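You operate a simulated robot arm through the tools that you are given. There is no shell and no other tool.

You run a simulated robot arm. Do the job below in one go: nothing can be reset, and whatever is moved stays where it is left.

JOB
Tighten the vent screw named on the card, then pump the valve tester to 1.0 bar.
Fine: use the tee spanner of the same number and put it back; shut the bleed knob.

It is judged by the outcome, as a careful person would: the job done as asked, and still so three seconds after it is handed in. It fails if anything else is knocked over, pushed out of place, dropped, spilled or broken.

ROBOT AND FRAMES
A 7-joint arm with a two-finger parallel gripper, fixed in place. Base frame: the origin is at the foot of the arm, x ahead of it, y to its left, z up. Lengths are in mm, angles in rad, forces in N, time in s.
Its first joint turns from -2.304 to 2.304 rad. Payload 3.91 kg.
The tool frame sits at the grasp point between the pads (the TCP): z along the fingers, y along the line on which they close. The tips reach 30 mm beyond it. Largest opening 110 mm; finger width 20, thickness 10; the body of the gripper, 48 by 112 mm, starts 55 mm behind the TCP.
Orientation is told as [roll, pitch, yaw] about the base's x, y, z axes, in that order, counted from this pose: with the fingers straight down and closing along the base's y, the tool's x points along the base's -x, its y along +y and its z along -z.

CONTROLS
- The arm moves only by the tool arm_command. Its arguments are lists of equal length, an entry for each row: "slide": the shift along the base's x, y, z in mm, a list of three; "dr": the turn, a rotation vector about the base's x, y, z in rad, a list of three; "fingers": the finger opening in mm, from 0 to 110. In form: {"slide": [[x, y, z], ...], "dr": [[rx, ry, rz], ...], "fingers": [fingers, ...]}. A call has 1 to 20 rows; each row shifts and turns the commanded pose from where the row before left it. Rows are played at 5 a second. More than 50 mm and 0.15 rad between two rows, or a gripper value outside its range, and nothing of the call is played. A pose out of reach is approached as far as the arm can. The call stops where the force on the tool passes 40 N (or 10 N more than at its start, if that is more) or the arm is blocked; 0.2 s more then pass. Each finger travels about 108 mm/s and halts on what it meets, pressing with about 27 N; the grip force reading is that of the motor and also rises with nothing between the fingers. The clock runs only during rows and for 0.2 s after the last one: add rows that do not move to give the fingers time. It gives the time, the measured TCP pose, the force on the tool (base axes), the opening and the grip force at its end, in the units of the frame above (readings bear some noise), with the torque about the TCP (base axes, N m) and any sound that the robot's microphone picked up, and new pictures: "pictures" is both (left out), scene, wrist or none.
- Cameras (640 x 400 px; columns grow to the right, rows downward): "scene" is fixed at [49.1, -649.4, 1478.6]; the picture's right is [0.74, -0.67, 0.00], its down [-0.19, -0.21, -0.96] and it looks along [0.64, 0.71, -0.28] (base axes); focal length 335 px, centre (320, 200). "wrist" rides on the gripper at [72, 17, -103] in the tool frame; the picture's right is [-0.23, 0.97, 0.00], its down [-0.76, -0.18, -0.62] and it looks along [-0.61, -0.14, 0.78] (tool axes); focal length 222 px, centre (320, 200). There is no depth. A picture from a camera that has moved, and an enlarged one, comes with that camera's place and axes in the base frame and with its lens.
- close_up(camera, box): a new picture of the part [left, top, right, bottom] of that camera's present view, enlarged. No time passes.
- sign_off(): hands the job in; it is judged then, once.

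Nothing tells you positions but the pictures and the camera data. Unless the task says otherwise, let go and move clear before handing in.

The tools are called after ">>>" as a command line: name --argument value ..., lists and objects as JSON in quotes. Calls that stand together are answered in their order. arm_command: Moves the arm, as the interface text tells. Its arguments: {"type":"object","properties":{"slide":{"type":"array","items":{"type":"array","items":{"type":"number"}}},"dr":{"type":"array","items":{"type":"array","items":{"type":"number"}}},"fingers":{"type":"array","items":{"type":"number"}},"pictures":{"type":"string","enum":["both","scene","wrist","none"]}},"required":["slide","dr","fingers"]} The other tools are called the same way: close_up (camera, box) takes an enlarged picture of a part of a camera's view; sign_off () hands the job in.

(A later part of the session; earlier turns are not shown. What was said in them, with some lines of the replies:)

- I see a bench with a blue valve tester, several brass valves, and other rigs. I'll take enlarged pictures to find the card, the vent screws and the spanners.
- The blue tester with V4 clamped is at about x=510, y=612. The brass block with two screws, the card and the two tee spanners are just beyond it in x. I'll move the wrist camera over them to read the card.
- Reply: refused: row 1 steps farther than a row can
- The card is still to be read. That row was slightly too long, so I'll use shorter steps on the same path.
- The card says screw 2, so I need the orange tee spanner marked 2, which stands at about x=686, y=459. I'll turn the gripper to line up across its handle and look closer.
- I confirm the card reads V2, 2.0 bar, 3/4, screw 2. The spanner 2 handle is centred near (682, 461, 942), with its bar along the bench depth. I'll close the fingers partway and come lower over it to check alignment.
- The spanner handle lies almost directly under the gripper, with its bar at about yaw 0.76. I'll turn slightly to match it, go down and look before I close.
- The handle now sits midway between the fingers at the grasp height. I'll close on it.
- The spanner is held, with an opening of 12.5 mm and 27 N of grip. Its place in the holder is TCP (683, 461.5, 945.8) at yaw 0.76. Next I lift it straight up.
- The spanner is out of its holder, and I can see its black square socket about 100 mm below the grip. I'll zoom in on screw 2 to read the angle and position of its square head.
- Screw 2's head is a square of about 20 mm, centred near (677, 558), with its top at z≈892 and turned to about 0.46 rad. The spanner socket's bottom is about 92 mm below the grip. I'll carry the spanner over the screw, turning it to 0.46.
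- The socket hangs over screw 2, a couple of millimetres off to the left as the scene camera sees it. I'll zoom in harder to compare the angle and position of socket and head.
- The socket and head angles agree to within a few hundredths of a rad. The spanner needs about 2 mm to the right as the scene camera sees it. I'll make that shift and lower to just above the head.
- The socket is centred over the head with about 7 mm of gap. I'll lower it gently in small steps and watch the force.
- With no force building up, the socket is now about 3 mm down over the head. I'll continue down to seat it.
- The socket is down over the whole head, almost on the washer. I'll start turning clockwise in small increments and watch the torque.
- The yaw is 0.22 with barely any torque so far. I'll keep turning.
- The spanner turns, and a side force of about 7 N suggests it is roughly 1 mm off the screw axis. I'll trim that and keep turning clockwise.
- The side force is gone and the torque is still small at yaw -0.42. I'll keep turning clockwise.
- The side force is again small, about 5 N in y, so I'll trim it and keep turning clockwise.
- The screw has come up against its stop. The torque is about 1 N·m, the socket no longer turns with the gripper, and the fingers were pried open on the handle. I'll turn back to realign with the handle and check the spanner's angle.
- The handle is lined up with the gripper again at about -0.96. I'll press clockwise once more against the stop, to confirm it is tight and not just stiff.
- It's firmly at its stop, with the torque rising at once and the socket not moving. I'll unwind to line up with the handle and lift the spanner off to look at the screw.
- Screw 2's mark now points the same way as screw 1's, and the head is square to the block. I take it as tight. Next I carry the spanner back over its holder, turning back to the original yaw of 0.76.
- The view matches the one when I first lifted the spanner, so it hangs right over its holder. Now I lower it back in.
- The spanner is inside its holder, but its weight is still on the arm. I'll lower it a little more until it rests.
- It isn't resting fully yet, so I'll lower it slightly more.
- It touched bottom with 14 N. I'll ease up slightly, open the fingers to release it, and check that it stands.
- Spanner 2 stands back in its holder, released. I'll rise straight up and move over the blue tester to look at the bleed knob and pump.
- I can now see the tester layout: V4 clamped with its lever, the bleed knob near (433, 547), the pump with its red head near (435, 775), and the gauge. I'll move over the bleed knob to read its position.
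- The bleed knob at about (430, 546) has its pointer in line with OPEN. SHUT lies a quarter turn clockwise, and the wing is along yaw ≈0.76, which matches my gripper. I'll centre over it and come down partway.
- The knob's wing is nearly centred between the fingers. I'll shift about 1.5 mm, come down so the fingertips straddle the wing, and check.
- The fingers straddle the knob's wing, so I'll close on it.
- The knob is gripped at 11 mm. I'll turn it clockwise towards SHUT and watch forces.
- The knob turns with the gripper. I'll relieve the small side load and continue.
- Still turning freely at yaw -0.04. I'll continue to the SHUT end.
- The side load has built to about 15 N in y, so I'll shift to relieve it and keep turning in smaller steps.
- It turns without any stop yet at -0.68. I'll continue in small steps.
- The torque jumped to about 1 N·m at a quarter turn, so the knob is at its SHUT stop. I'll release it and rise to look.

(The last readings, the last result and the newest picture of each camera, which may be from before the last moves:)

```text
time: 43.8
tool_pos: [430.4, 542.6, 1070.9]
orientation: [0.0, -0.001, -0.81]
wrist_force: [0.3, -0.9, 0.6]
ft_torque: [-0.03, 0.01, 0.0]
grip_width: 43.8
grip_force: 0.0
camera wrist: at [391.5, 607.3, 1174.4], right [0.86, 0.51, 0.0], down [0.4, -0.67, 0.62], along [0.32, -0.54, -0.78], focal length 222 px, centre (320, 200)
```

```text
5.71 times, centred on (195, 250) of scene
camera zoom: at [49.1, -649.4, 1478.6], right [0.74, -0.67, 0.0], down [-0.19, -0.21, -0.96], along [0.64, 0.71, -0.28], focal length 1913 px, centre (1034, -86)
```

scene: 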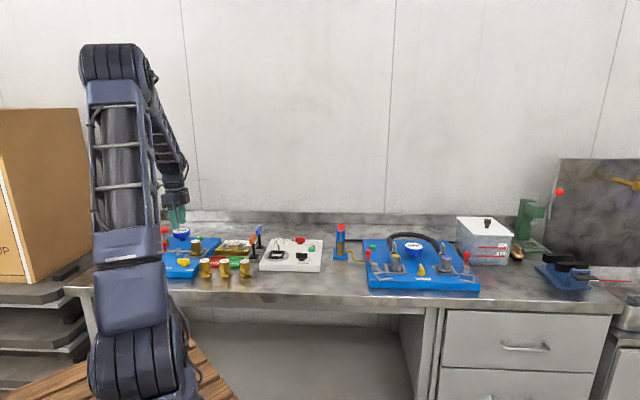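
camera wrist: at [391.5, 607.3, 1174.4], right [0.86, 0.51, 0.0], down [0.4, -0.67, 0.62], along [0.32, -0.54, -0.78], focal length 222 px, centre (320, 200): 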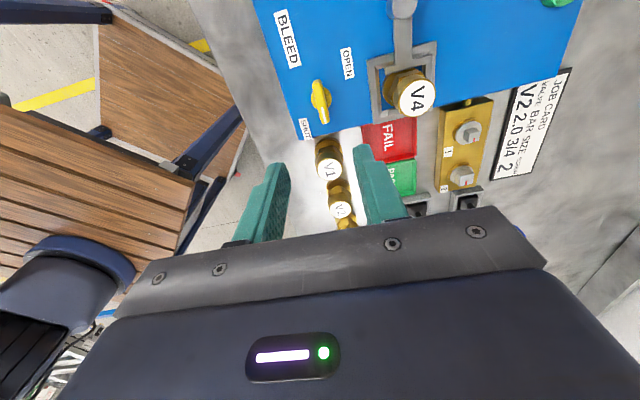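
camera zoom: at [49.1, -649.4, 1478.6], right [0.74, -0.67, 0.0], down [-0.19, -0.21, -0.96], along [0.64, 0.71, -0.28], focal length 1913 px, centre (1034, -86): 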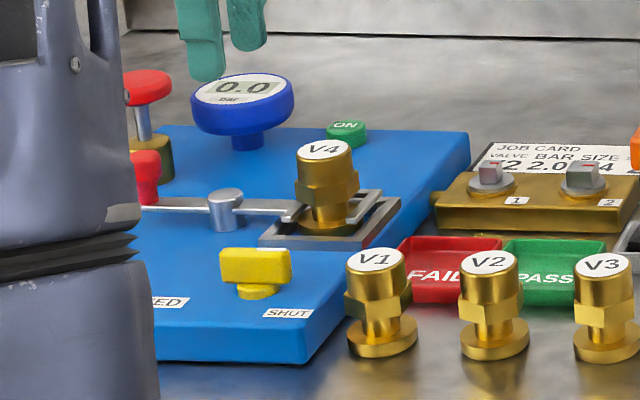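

The bleed knob is now at SHUT and the gauge reads 0.0. Next I go over to the pump, whose red head I place near (434, 773, 958), with the gripper turned so its fingers stay clear of the gauge.

>>> arm_command --slide '[[0.4, 28, 2], [0.4, 28, 2], [0.4, 28, 2], [0.4, 28, 2], [0.4, 28, 2], [0.4, 28, 2], [0.4, 28, 2], [0.4, 28, 2], [0, 0, 0]]' --dr '[[0, 0, 0.1225], [0, 0, 0.1225], [0, 0, 0.1225], [0, 0, 0.1225], [0, 0, 0.1225], [0, 0, 0.1225], [0, 0, 0.1225], [0, 0, 0.1225], [0, 0, 0]]' --fingers '[60, 70, 80, 90, 90, 90, 90, 90, 90]'

>>> close_up --camera "wrist" --box '[200, 40, 440, 220]'

>>> close_up --camera "scene" --box '[140, 200, 220, 280]'

```text
time: 45.8
tool_pos: [435.1, 769.1, 1085.4]
orientation: [0.0, 0.0, 0.174]
wrist_force: [-0.1, 0.3, 0.7]
ft_torque: [0.02, -0.01, 0.01]
grip_width: 90.0
grip_force: 0.2
camera wrist: at [359.5, 773.2, 1189.5], right [0.06, 1.0, 0.0], down [0.78, -0.04, 0.62], along [0.62, -0.04, -0.78], focal length 222 px, centre (320, 200)
```

scene: 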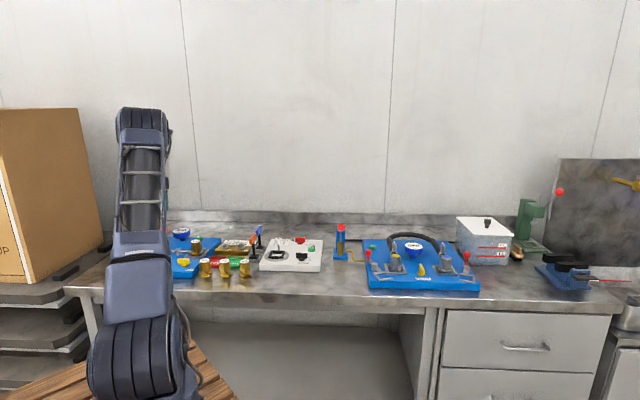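
wrist: 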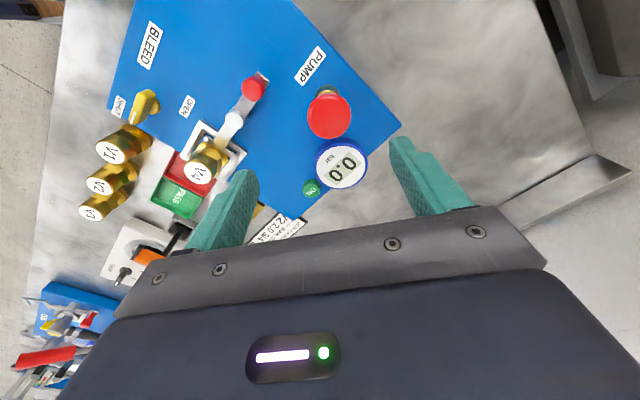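

```text
2.22 times, centred on (320, 130) of wrist
camera zoom: at [359.5, 773.2, 1189.5], right [0.06, 1.0, 0.0], down [0.78, -0.04, 0.62], along [0.62, -0.04, -0.78], focal length 494 px, centre (320, 356)
```

zoom: 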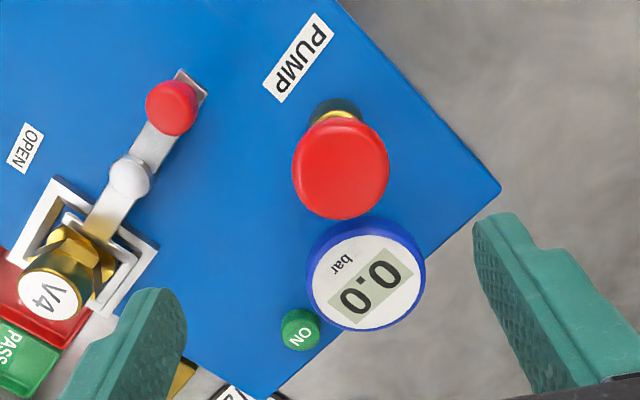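

```text
5.00 times, centred on (180, 240) of scene
camera zoom: at [49.1, -649.4, 1478.6], right [0.74, -0.67, 0.0], down [-0.19, -0.21, -0.96], along [0.64, 0.71, -0.28], focal length 1674 px, centre (1020, 0)
```

zoom: 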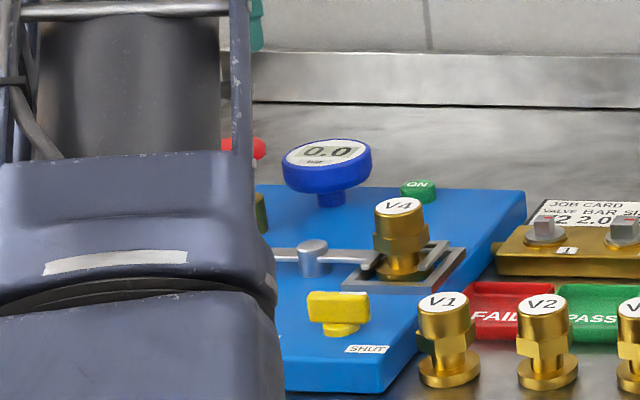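

I can see the red pump head at about (434.7, 778.4), top near z=953, and both cameras can read the gauge. I'll close the fingers and come down just above the centre of the pump head to press it.

>>> arm_command --slide '[[0.6, 9.3, 0], [0, 0, -30], [0, 0, -30], [0, 0, -22], [0, 0, 0]]' --dr '[[0, 0, 0], [0, 0, 0], [0, 0, 0], [0, 0, 0], [0, 0, 0]]' --fingers '[50, 10, 0, 0, 0]'

>>> close_up --camera "wrist" --box '[240, 80, 400, 220]'

>>> close_up --camera "scene" --box '[140, 200, 220, 280]'

```text
time: 47.0
tool_pos: [434.7, 778.7, 1003.3]
orientation: [-0.001, -0.001, 0.171]
wrist_force: [0.0, 0.5, -0.6]
ft_torque: [-0.01, -0.02, 0.0]
grip_width: 0.0
grip_force: 27.2
camera wrist: at [359.7, 783.0, 1107.3], right [0.06, 1.0, 0.0], down [0.78, -0.05, 0.62], along [0.62, -0.04, -0.78], focal length 222 px, centre (320, 200)
```

scene: 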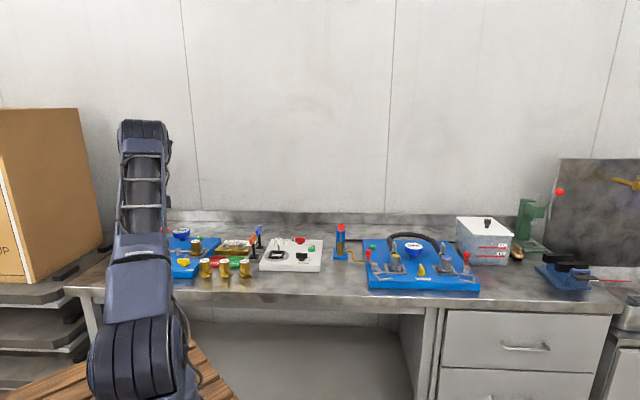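
wrist: 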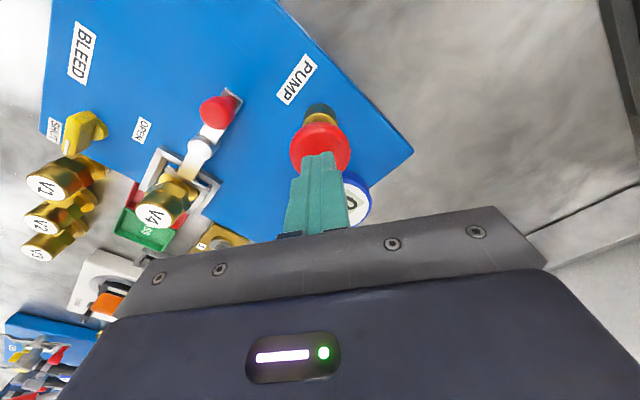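

```text
2.86 times, centred on (320, 150) of wrist
camera zoom: at [359.7, 783.0, 1107.3], right [0.06, 1.0, 0.0], down [0.78, -0.05, 0.62], along [0.62, -0.04, -0.78], focal length 635 px, centre (320, 343)
```

zoom: 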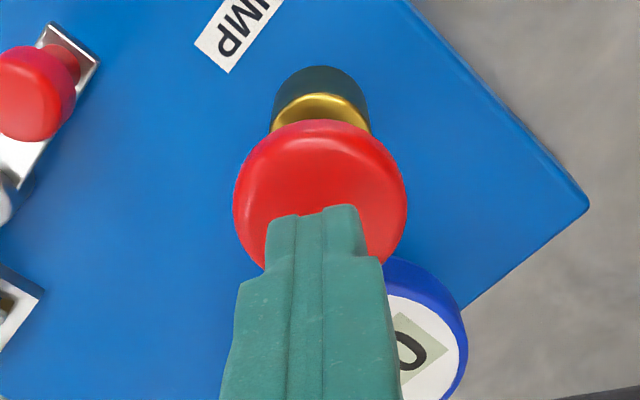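

```text
5.00 times, centred on (180, 240) of scene
camera zoom: at [49.1, -649.4, 1478.6], right [0.74, -0.67, 0.0], down [-0.19, -0.21, -0.96], along [0.64, 0.71, -0.28], focal length 1674 px, centre (1020, 0)
```

zoom: 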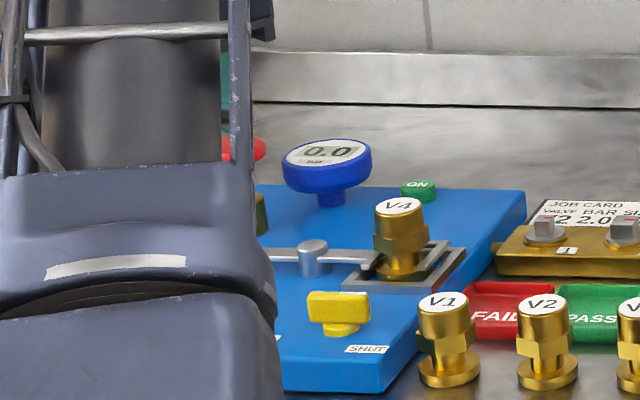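

The closed fingertips are centred above the red head. I'll go down in small steps until I feel contact.

>>> arm_command --slide '[[0, 0, -6], [0, 0, -6], [0, 0, -4], [0, 0, -2], [0, 0, -2], [0, 0, -2], [0, 0, 0]]' --dr '[[0, 0, 0], [0, 0, 0], [0, 0, 0], [0, 0, 0], [0, 0, 0], [0, 0, 0], [0, 0, 0]]' --fingers '[0, 0, 0, 0, 0, 0, 0]' --pictures "none"

>>> close_up --camera "scene" --box '[160, 220, 200, 260]'

```text
time: 48.6
tool_pos: [435.3, 778.8, 981.6]
orientation: [0.001, 0.0, 0.171]
wrist_force: [2.2, -0.3, 3.0]
ft_torque: [0.03, -0.05, -0.02]
grip_width: 0.0
grip_force: 26.6
```

```text
10.00 times, centred on (180, 240) of scene
camera zoom: at [49.1, -649.4, 1478.6], right [0.74, -0.67, 0.0], down [-0.19, -0.21, -0.96], along [0.64, 0.71, -0.28], focal length 3347 px, centre (1720, -200)
```

zoom: 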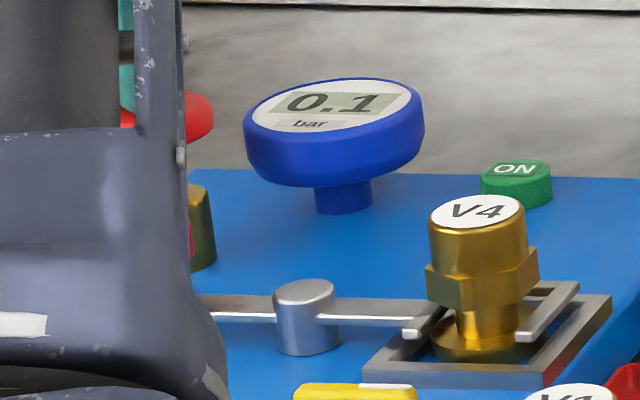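

Contact has been made and the gauge already reads 0.1, so pressure builds with the stroke. I'll go on pressing slowly and watch the gauge.

>>> arm_command --slide '[[0, 0, -2], [0, 0, -2], [0, 0, 0]]' --dr '[[0, 0, 0], [0, 0, 0], [0, 0, 0]]' --fingers '[0, 0, 0]' --pictures "none"

>>> close_up --camera "scene" --box '[160, 220, 200, 260]'

```text
time: 49.4
tool_pos: [435.4, 778.3, 976.5]
orientation: [0.001, 0.001, 0.168]
wrist_force: [0.8, -0.5, 2.2]
ft_torque: [0.0, 0.0, -0.01]
grip_width: 0.0
grip_force: 27.1
```

```text
10.00 times, centred on (180, 240) of scene
camera zoom: at [49.1, -649.4, 1478.6], right [0.74, -0.67, 0.0], down [-0.19, -0.21, -0.96], along [0.64, 0.71, -0.28], focal length 3347 px, centre (1720, -200)
```

zoom: 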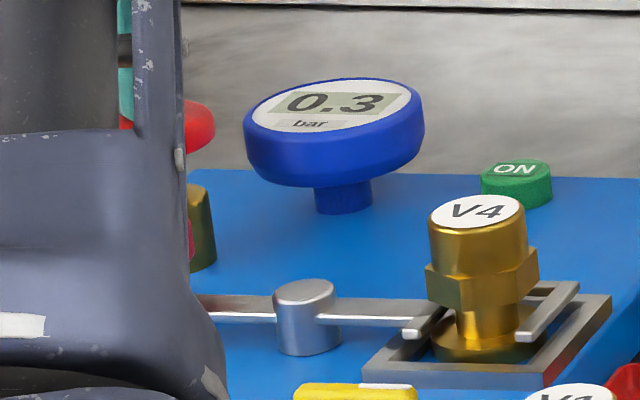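

The gauge reads 0.3, rising about 0.05 bar per mm. I'll keep going gently.

>>> arm_command --slide '[[0, 0, -2], [0, 0, -2], [0, 0, -2], [0, 0, 0]]' --dr '[[0, 0, 0], [0, 0, 0], [0, 0, 0], [0, 0, 0]]' --fingers '[0, 0, 0, 0]' --pictures "none"

>>> close_up --camera "scene" --box '[160, 220, 200, 260]'

```text
time: 50.4
tool_pos: [436.3, 777.5, 971.9]
orientation: [0.0, 0.0, 0.171]
wrist_force: [-0.8, -0.9, 2.1]
ft_torque: [-0.03, 0.05, -0.01]
grip_width: 0.2
grip_force: 27.1
```

```text
10.00 times, centred on (180, 240) of scene
camera zoom: at [49.1, -649.4, 1478.6], right [0.74, -0.67, 0.0], down [-0.19, -0.21, -0.96], along [0.64, 0.71, -0.28], focal length 3347 px, centre (1720, -200)
```

zoom: 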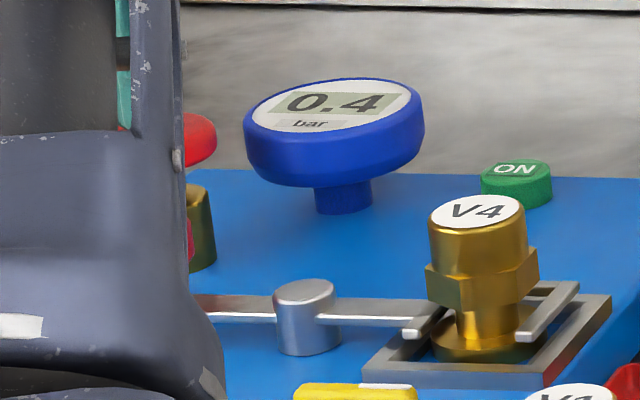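

It reads 0.4 after another 6 mm. I'll hold still for a second to see whether the pressure is holding.

>>> arm_command --slide '[[0, 0, 0], [0, 0, 0], [0, 0, 0], [0, 0, 0], [0, 0, 0]]' --dr '[[0, 0, 0], [0, 0, 0], [0, 0, 0], [0, 0, 0], [0, 0, 0]]' --fingers '[0, 0, 0, 0, 0]' --pictures "none"

>>> close_up --camera "scene" --box '[160, 220, 200, 260]'

```text
time: 51.6
tool_pos: [435.4, 778.0, 973.3]
orientation: [0.002, 0.002, 0.171]
wrist_force: [-1.1, -0.9, 3.7]
ft_torque: [-0.06, 0.05, 0.02]
grip_width: 0.0
grip_force: 27.3
```

```text
10.00 times, centred on (180, 240) of scene
camera zoom: at [49.1, -649.4, 1478.6], right [0.74, -0.67, 0.0], down [-0.19, -0.21, -0.96], along [0.64, 0.71, -0.28], focal length 3347 px, centre (1720, -200)
```

zoom: 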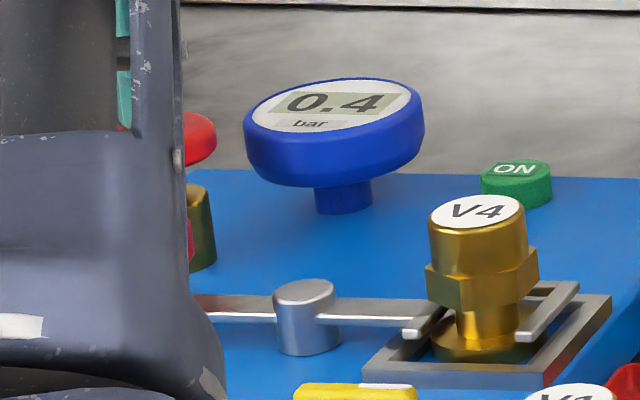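

It holds at 0.4. I'll go on pressing.

>>> arm_command --slide '[[0, 0, -2], [0, 0, -2], [0, 0, 0]]' --dr '[[0, 0, 0], [0, 0, 0], [0, 0, 0]]' --fingers '[0, 0, 0]' --pictures "none"

>>> close_up --camera "scene" --box '[160, 220, 200, 260]'

```text
time: 52.4
tool_pos: [435.6, 778.3, 968.1]
orientation: [0.001, 0.001, 0.171]
wrist_force: [1.1, -0.9, 4.0]
ft_torque: [-0.02, -0.03, -0.04]
grip_width: 0.0
grip_force: 26.8
```

```text
10.00 times, centred on (180, 240) of scene
camera zoom: at [49.1, -649.4, 1478.6], right [0.74, -0.67, 0.0], down [-0.19, -0.21, -0.96], along [0.64, 0.71, -0.28], focal length 3347 px, centre (1720, -200)
```

zoom: 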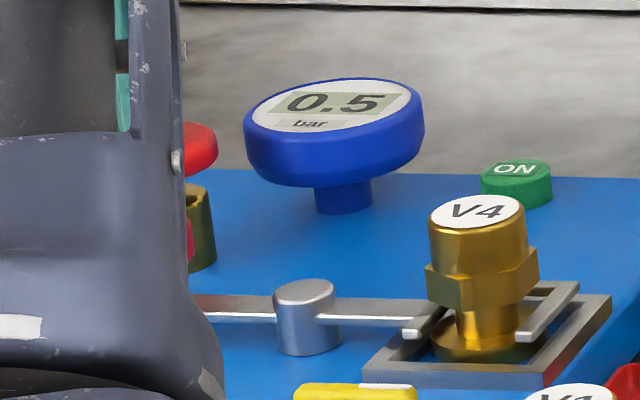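

It reads 0.5 and the head is nearing the bottom of its travel. I'll continue.

>>> arm_command --slide '[[0, 0, -2], [0, 0, -2], [0, 0, 0]]' --dr '[[0, 0, 0], [0, 0, 0], [0, 0, 0]]' --fingers '[0, 0, 0]' --pictures "none"

>>> close_up --camera "scene" --box '[160, 220, 200, 260]'

```text
time: 53.2
tool_pos: [433.8, 777.9, 963.7]
orientation: [0.001, -0.001, 0.171]
wrist_force: [-0.3, 1.2, 4.4]
ft_torque: [0.03, -0.01, 0.02]
grip_width: 0.0
grip_force: 27.3
```

```text
10.00 times, centred on (180, 240) of scene
camera zoom: at [49.1, -649.4, 1478.6], right [0.74, -0.67, 0.0], down [-0.19, -0.21, -0.96], along [0.64, 0.71, -0.28], focal length 3347 px, centre (1720, -200)
```

zoom: 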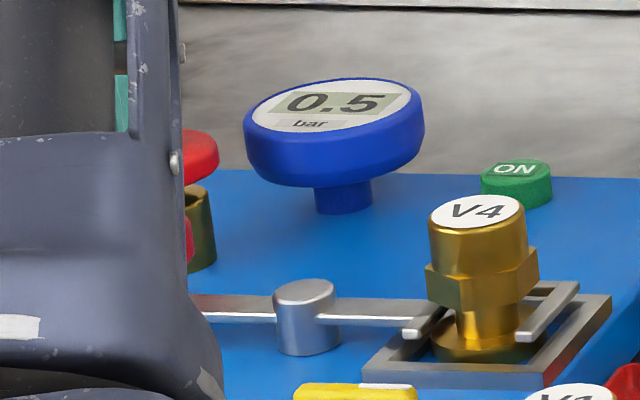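

It still reads 0.5, so I'll press the last few millimetres to the bottom.

>>> arm_command --slide '[[0, 0, -2], [0, 0, -2], [0, 0, 0]]' --dr '[[0, 0, 0], [0, 0, 0], [0, 0, 0]]' --fingers '[0, 0, 0]' --pictures "none"

>>> close_up --camera "scene" --box '[160, 220, 200, 260]'

```text
time: 54.0
tool_pos: [434.6, 779.4, 963.4]
orientation: [0.003, -0.004, 0.171]
wrist_force: [-2.0, -3.1, 13.9]
ft_torque: [-0.15, 0.15, -0.05]
grip_width: 0.2
grip_force: 26.5
stopped in row 3: the force on the tool passed its limit at 41 N (the readings are from after the stop); the commanded pose is now the measured one
```

```text
10.00 times, centred on (180, 240) of scene
camera zoom: at [49.1, -649.4, 1478.6], right [0.74, -0.67, 0.0], down [-0.19, -0.21, -0.96], along [0.64, 0.71, -0.28], focal length 3347 px, centre (1720, -200)
```

zoom: 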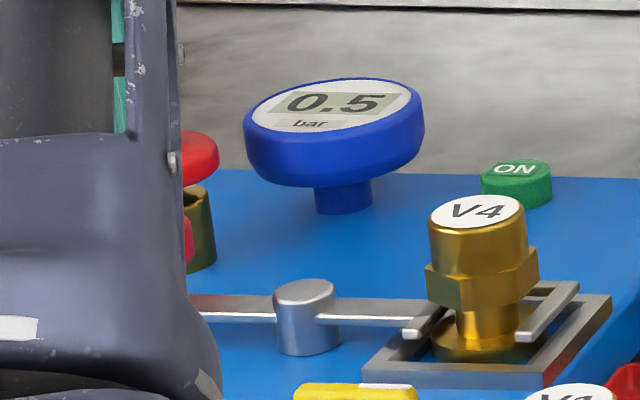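

The pump bottomed out, with 41 N of force and the gauge at 0.5. I'll lift off and see whether the head springs back and the pressure holds.

>>> arm_command --slide '[[0, 0, 5], [0, 0, 10], [0, 0, 15], [0, 0, 10], [0, 0, 0]]' --dr '[[0, 0, 0], [0, 0, 0], [0, 0, 0], [0, 0, 0], [0, 0, 0]]' --fingers '[0, 0, 0, 0, 0]' --pictures "none"

>>> close_up --camera "scene" --box '[160, 220, 200, 260]'

>>> close_up --camera "wrist" --box '[240, 80, 400, 220]'

```text
time: 55.2
tool_pos: [433.9, 779.8, 1002.5]
orientation: [0.002, -0.001, 0.171]
wrist_force: [-0.2, -0.4, 0.4]
ft_torque: [0.04, -0.01, -0.01]
grip_width: 0.3
grip_force: 26.5
```

```text
10.00 times, centred on (180, 240) of scene
camera zoom: at [49.1, -649.4, 1478.6], right [0.74, -0.67, 0.0], down [-0.19, -0.21, -0.96], along [0.64, 0.71, -0.28], focal length 3347 px, centre (1720, -200)
```

zoom: 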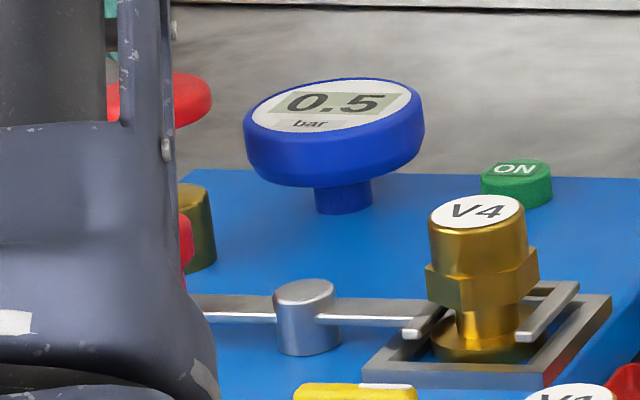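

```text
2.86 times, centred on (320, 150) of wrist
camera zoom: at [359.2, 784.5, 1106.2], right [0.06, 1.0, 0.0], down [0.78, -0.05, 0.62], along [0.62, -0.04, -0.78], focal length 635 px, centre (320, 343)
```

zoom: 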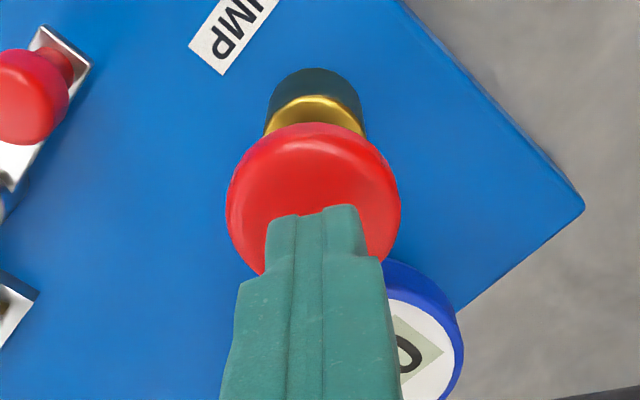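

The head sprang back up and the gauge held at 0.5. One more stroke should reach about 1.0, so I'll press slowly again and stop there.

>>> arm_command --slide '[[0, -1, -8], [0, 0, -8], [0, 0, -4], [0, 0, -3], [0, 0, -3], [0, 0, 0]]' --dr '[[0, 0, 0], [0, 0, 0], [0, 0, 0], [0, 0, 0], [0, 0, 0], [0, 0, 0]]' --fingers '[0, 0, 0, 0, 0, 0]' --pictures "none"

>>> close_up --camera "scene" --box '[160, 220, 200, 260]'

```text
time: 56.6
tool_pos: [434.9, 778.3, 977.3]
orientation: [0.002, -0.001, 0.171]
wrist_force: [0.7, 0.4, 2.5]
ft_torque: [0.01, -0.01, 0.02]
grip_width: 0.1
grip_force: 27.4
```

```text
10.00 times, centred on (180, 240) of scene
camera zoom: at [49.1, -649.4, 1478.6], right [0.74, -0.67, 0.0], down [-0.19, -0.21, -0.96], along [0.64, 0.71, -0.28], focal length 3347 px, centre (1720, -200)
```

zoom: 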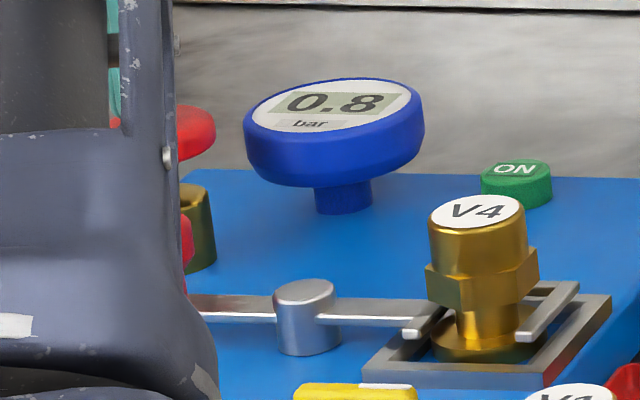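

It reads 0.8. I'll press on in small increments.

>>> arm_command --slide '[[0, 0, -2], [0, 0, -2], [0, 0, 0]]' --dr '[[0, 0, 0], [0, 0, 0], [0, 0, 0]]' --fingers '[0, 0, 0]' --pictures "none"

>>> close_up --camera "scene" --box '[160, 220, 200, 260]'

```text
time: 57.4
tool_pos: [434.0, 777.9, 971.1]
orientation: [0.001, -0.003, 0.17]
wrist_force: [1.2, 0.8, 2.4]
ft_torque: [0.01, -0.01, -0.04]
grip_width: 0.4
grip_force: 26.8
```

```text
10.00 times, centred on (180, 240) of scene
camera zoom: at [49.1, -649.4, 1478.6], right [0.74, -0.67, 0.0], down [-0.19, -0.21, -0.96], along [0.64, 0.71, -0.28], focal length 3347 px, centre (1720, -200)
```

zoom: 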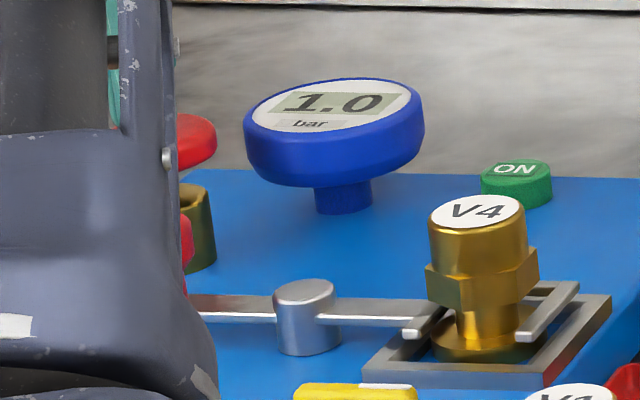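

The gauge shows 1.0, though it likely only just rolled over to it. I'll add a hair more, 0.8 mm, to sit well inside that reading, then lift off and check it holds.

>>> arm_command --slide '[[0, 0, -0.8], [0, 0, 0]]' --dr '[[0, 0, 0], [0, 0, 0]]' --fingers '[0, 0]' --pictures "none"

>>> close_up --camera "scene" --box '[160, 220, 200, 260]'

```text
time: 58.0
tool_pos: [435.1, 777.8, 970.6]
orientation: [0.001, 0.0, 0.171]
wrist_force: [0.0, 1.0, 3.1]
ft_torque: [0.02, 0.05, -0.02]
grip_width: 0.0
grip_force: 27.1
```

```text
10.00 times, centred on (180, 240) of scene
camera zoom: at [49.1, -649.4, 1478.6], right [0.74, -0.67, 0.0], down [-0.19, -0.21, -0.96], along [0.64, 0.71, -0.28], focal length 3347 px, centre (1720, -200)
```

zoom: 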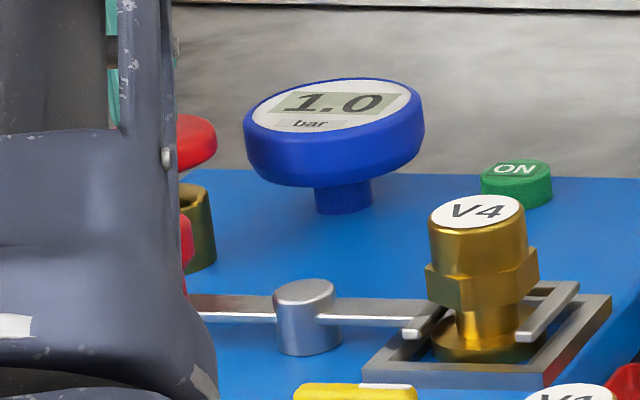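

Still 1.0. I'll lift straight off, move clear above and wait a few seconds to see that the pressure holds.

>>> arm_command --slide '[[0, 0, 10], [0, 0, 20], [0, 0, 40], [0, 0, 45], [0, 0, 45], [0, 0, 40], [0, 0, 0], [0, 0, 0], [0, 0, 0], [0, 0, 0], [0, 0, 0], [0, 0, 0], [0, 0, 0], [0, 0, 0], [0, 0, 0], [0, 0, 0]]' --dr '[[0, 0, 0], [0, 0, 0], [0, 0, 0], [0, 0, 0], [0, 0, 0], [0, 0, 0], [0, 0, 0], [0, 0, 0], [0, 0, 0], [0, 0, 0], [0, 0, 0], [0, 0, 0], [0, 0, 0], [0, 0, 0], [0, 0, 0], [0, 0, 0]]' --fingers '[0, 0, 0, 0, 0, 0, 0, 0, 0, 0, 0, 0, 0, 0, 0, 0]'

>>> close_up --camera "scene" --box '[160, 210, 290, 290]'

>>> close_up --camera "wrist" --box '[100, 0, 460, 225]'

```text
time: 61.4
tool_pos: [435.6, 778.5, 1171.3]
orientation: [0.003, -0.001, 0.172]
wrist_force: [-0.5, 0.4, -0.6]
ft_torque: [-0.01, -0.01, -0.01]
grip_width: 0.0
grip_force: 27.1
camera wrist: at [359.3, 783.2, 1274.8], right [0.06, 1.0, 0.0], down [0.78, -0.05, 0.62], along [0.62, -0.03, -0.78], focal length 222 px, centre (320, 200)
```

scene: 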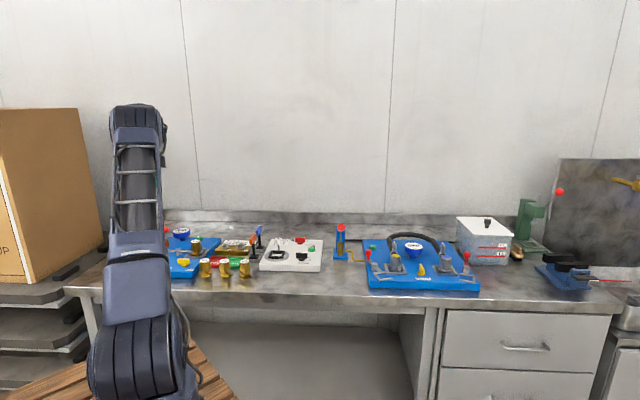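
wrist: 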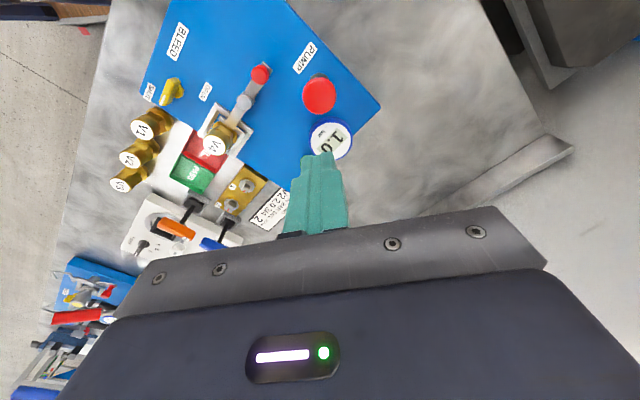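

```text
4.92 times, centred on (225, 250) of scene
camera zoom: at [49.1, -649.4, 1478.6], right [0.74, -0.67, 0.0], down [-0.19, -0.21, -0.96], along [0.64, 0.71, -0.28], focal length 1648 px, centre (788, -46)
```

zoom: 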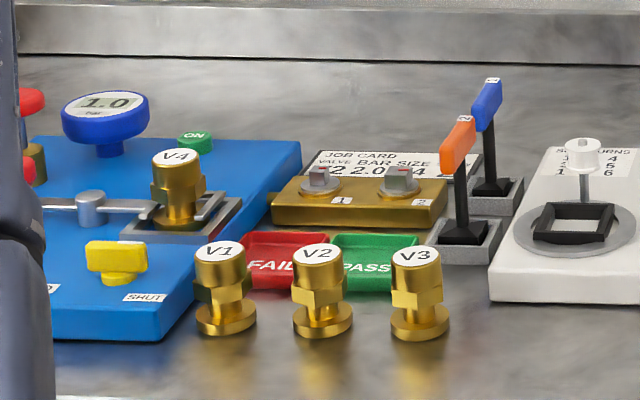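

```text
1.78 times, centred on (280, 112) of wrist
camera zoom: at [359.3, 783.2, 1274.8], right [0.06, 1.0, 0.0], down [0.78, -0.05, 0.62], along [0.62, -0.03, -0.78], focal length 395 px, centre (391, 356)
```

zoom: 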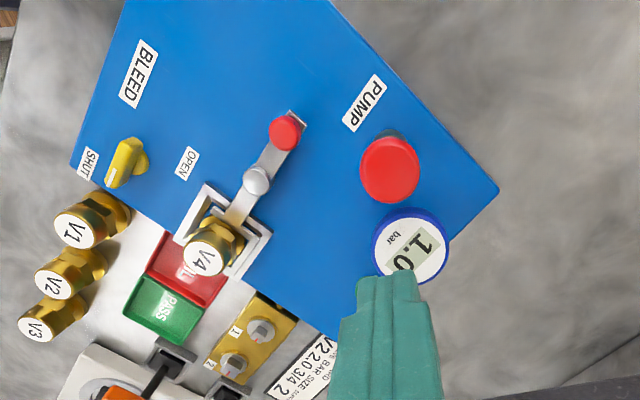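

The gauge holds 1.0, the bleed is at SHUT, screw 2 is tight and spanner 2 is back in its holder with nothing else moved. I'll wait a few more seconds clear of the work for a final check.

>>> arm_command --slide '[[0, 0, 0], [0, 0, 0], [0, 0, 0], [0, 0, 0], [0, 0, 0], [0, 0, 0], [0, 0, 0], [0, 0, 0], [0, 0, 0], [0, 0, 0], [0, 0, 0], [0, 0, 0], [0, 0, 0], [0, 0, 0], [0, 0, 0], [0, 0, 0]]' --dr '[[0, 0, 0], [0, 0, 0], [0, 0, 0], [0, 0, 0], [0, 0, 0], [0, 0, 0], [0, 0, 0], [0, 0, 0], [0, 0, 0], [0, 0, 0], [0, 0, 0], [0, 0, 0], [0, 0, 0], [0, 0, 0], [0, 0, 0], [0, 0, 0]]' --fingers '[0, 0, 0, 0, 0, 0, 0, 0, 0, 0, 0, 0, 0, 0, 0, 0]' --pictures "none"

>>> close_up --camera "scene" --box '[160, 210, 290, 290]'

>>> close_up --camera "scene" --box '[210, 225, 270, 262]'

```text
time: 64.8
tool_pos: [435.0, 778.9, 1170.5]
orientation: [0.003, -0.003, 0.169]
wrist_force: [-0.2, -0.5, 1.1]
ft_torque: [0.0, -0.02, -0.02]
grip_width: 0.0
grip_force: 27.0
```

```text
4.92 times, centred on (225, 250) of scene
camera zoom: at [49.1, -649.4, 1478.6], right [0.74, -0.67, 0.0], down [-0.19, -0.21, -0.96], along [0.64, 0.71, -0.28], focal length 1648 px, centre (788, -46)
```

zoom: 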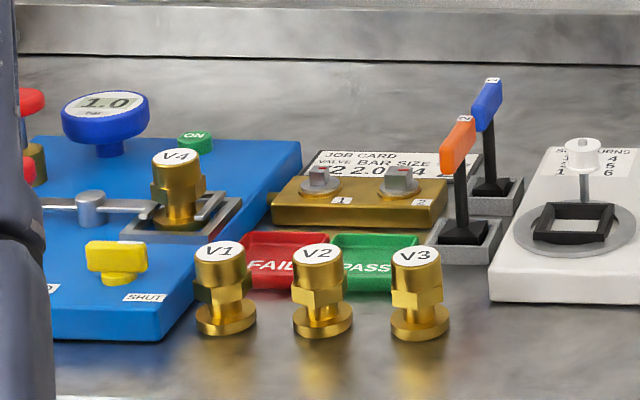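

```text
10.67 times, centred on (240, 244) of scene
camera zoom: at [49.1, -649.4, 1478.6], right [0.74, -0.67, 0.0], down [-0.19, -0.21, -0.96], along [0.64, 0.71, -0.28], focal length 3571 px, centre (1173, -264)
```

zoom: 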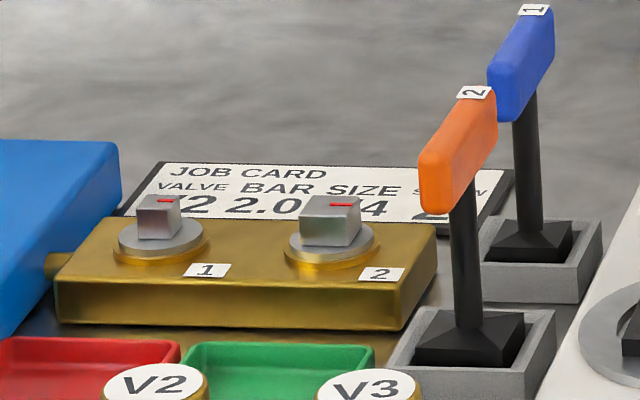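

The gauge has held 1.0 bar for over six seconds. Screw 2 is tight, its spanner stands in its holder, and the bleed is shut. The arm is clear, so I'm handing the job in.

>>> sign_off

```text
The job is handed in.
```

The job is done and handed in. I don't have the judging result.

- **Vent screw:** the card names screw 2. I tightened it with tee spanner 2 until it hit its stop. Its mark now lines up with screw 1's.
- **Spanner:** tee spanner 2 is back standing in its holder, facing the way I found it.
- **Bleed knob:** it was at OPEN. I turned it a quarter turn clockwise to its stop at SHUT.
- **Pressure:** I pumped the tester to 1.0 bar, with the valve V4 that was already clamped in it. The gauge still read 1.0 bar more than six seconds after I let go. It shows only one decimal place, so the true pressure could be a few hundredths off.

The card also lists valve V2 at 2.0 bar. I followed your instruction of 1.0 bar and left V4 in place. The last pictures show nothing else knocked over or moved.
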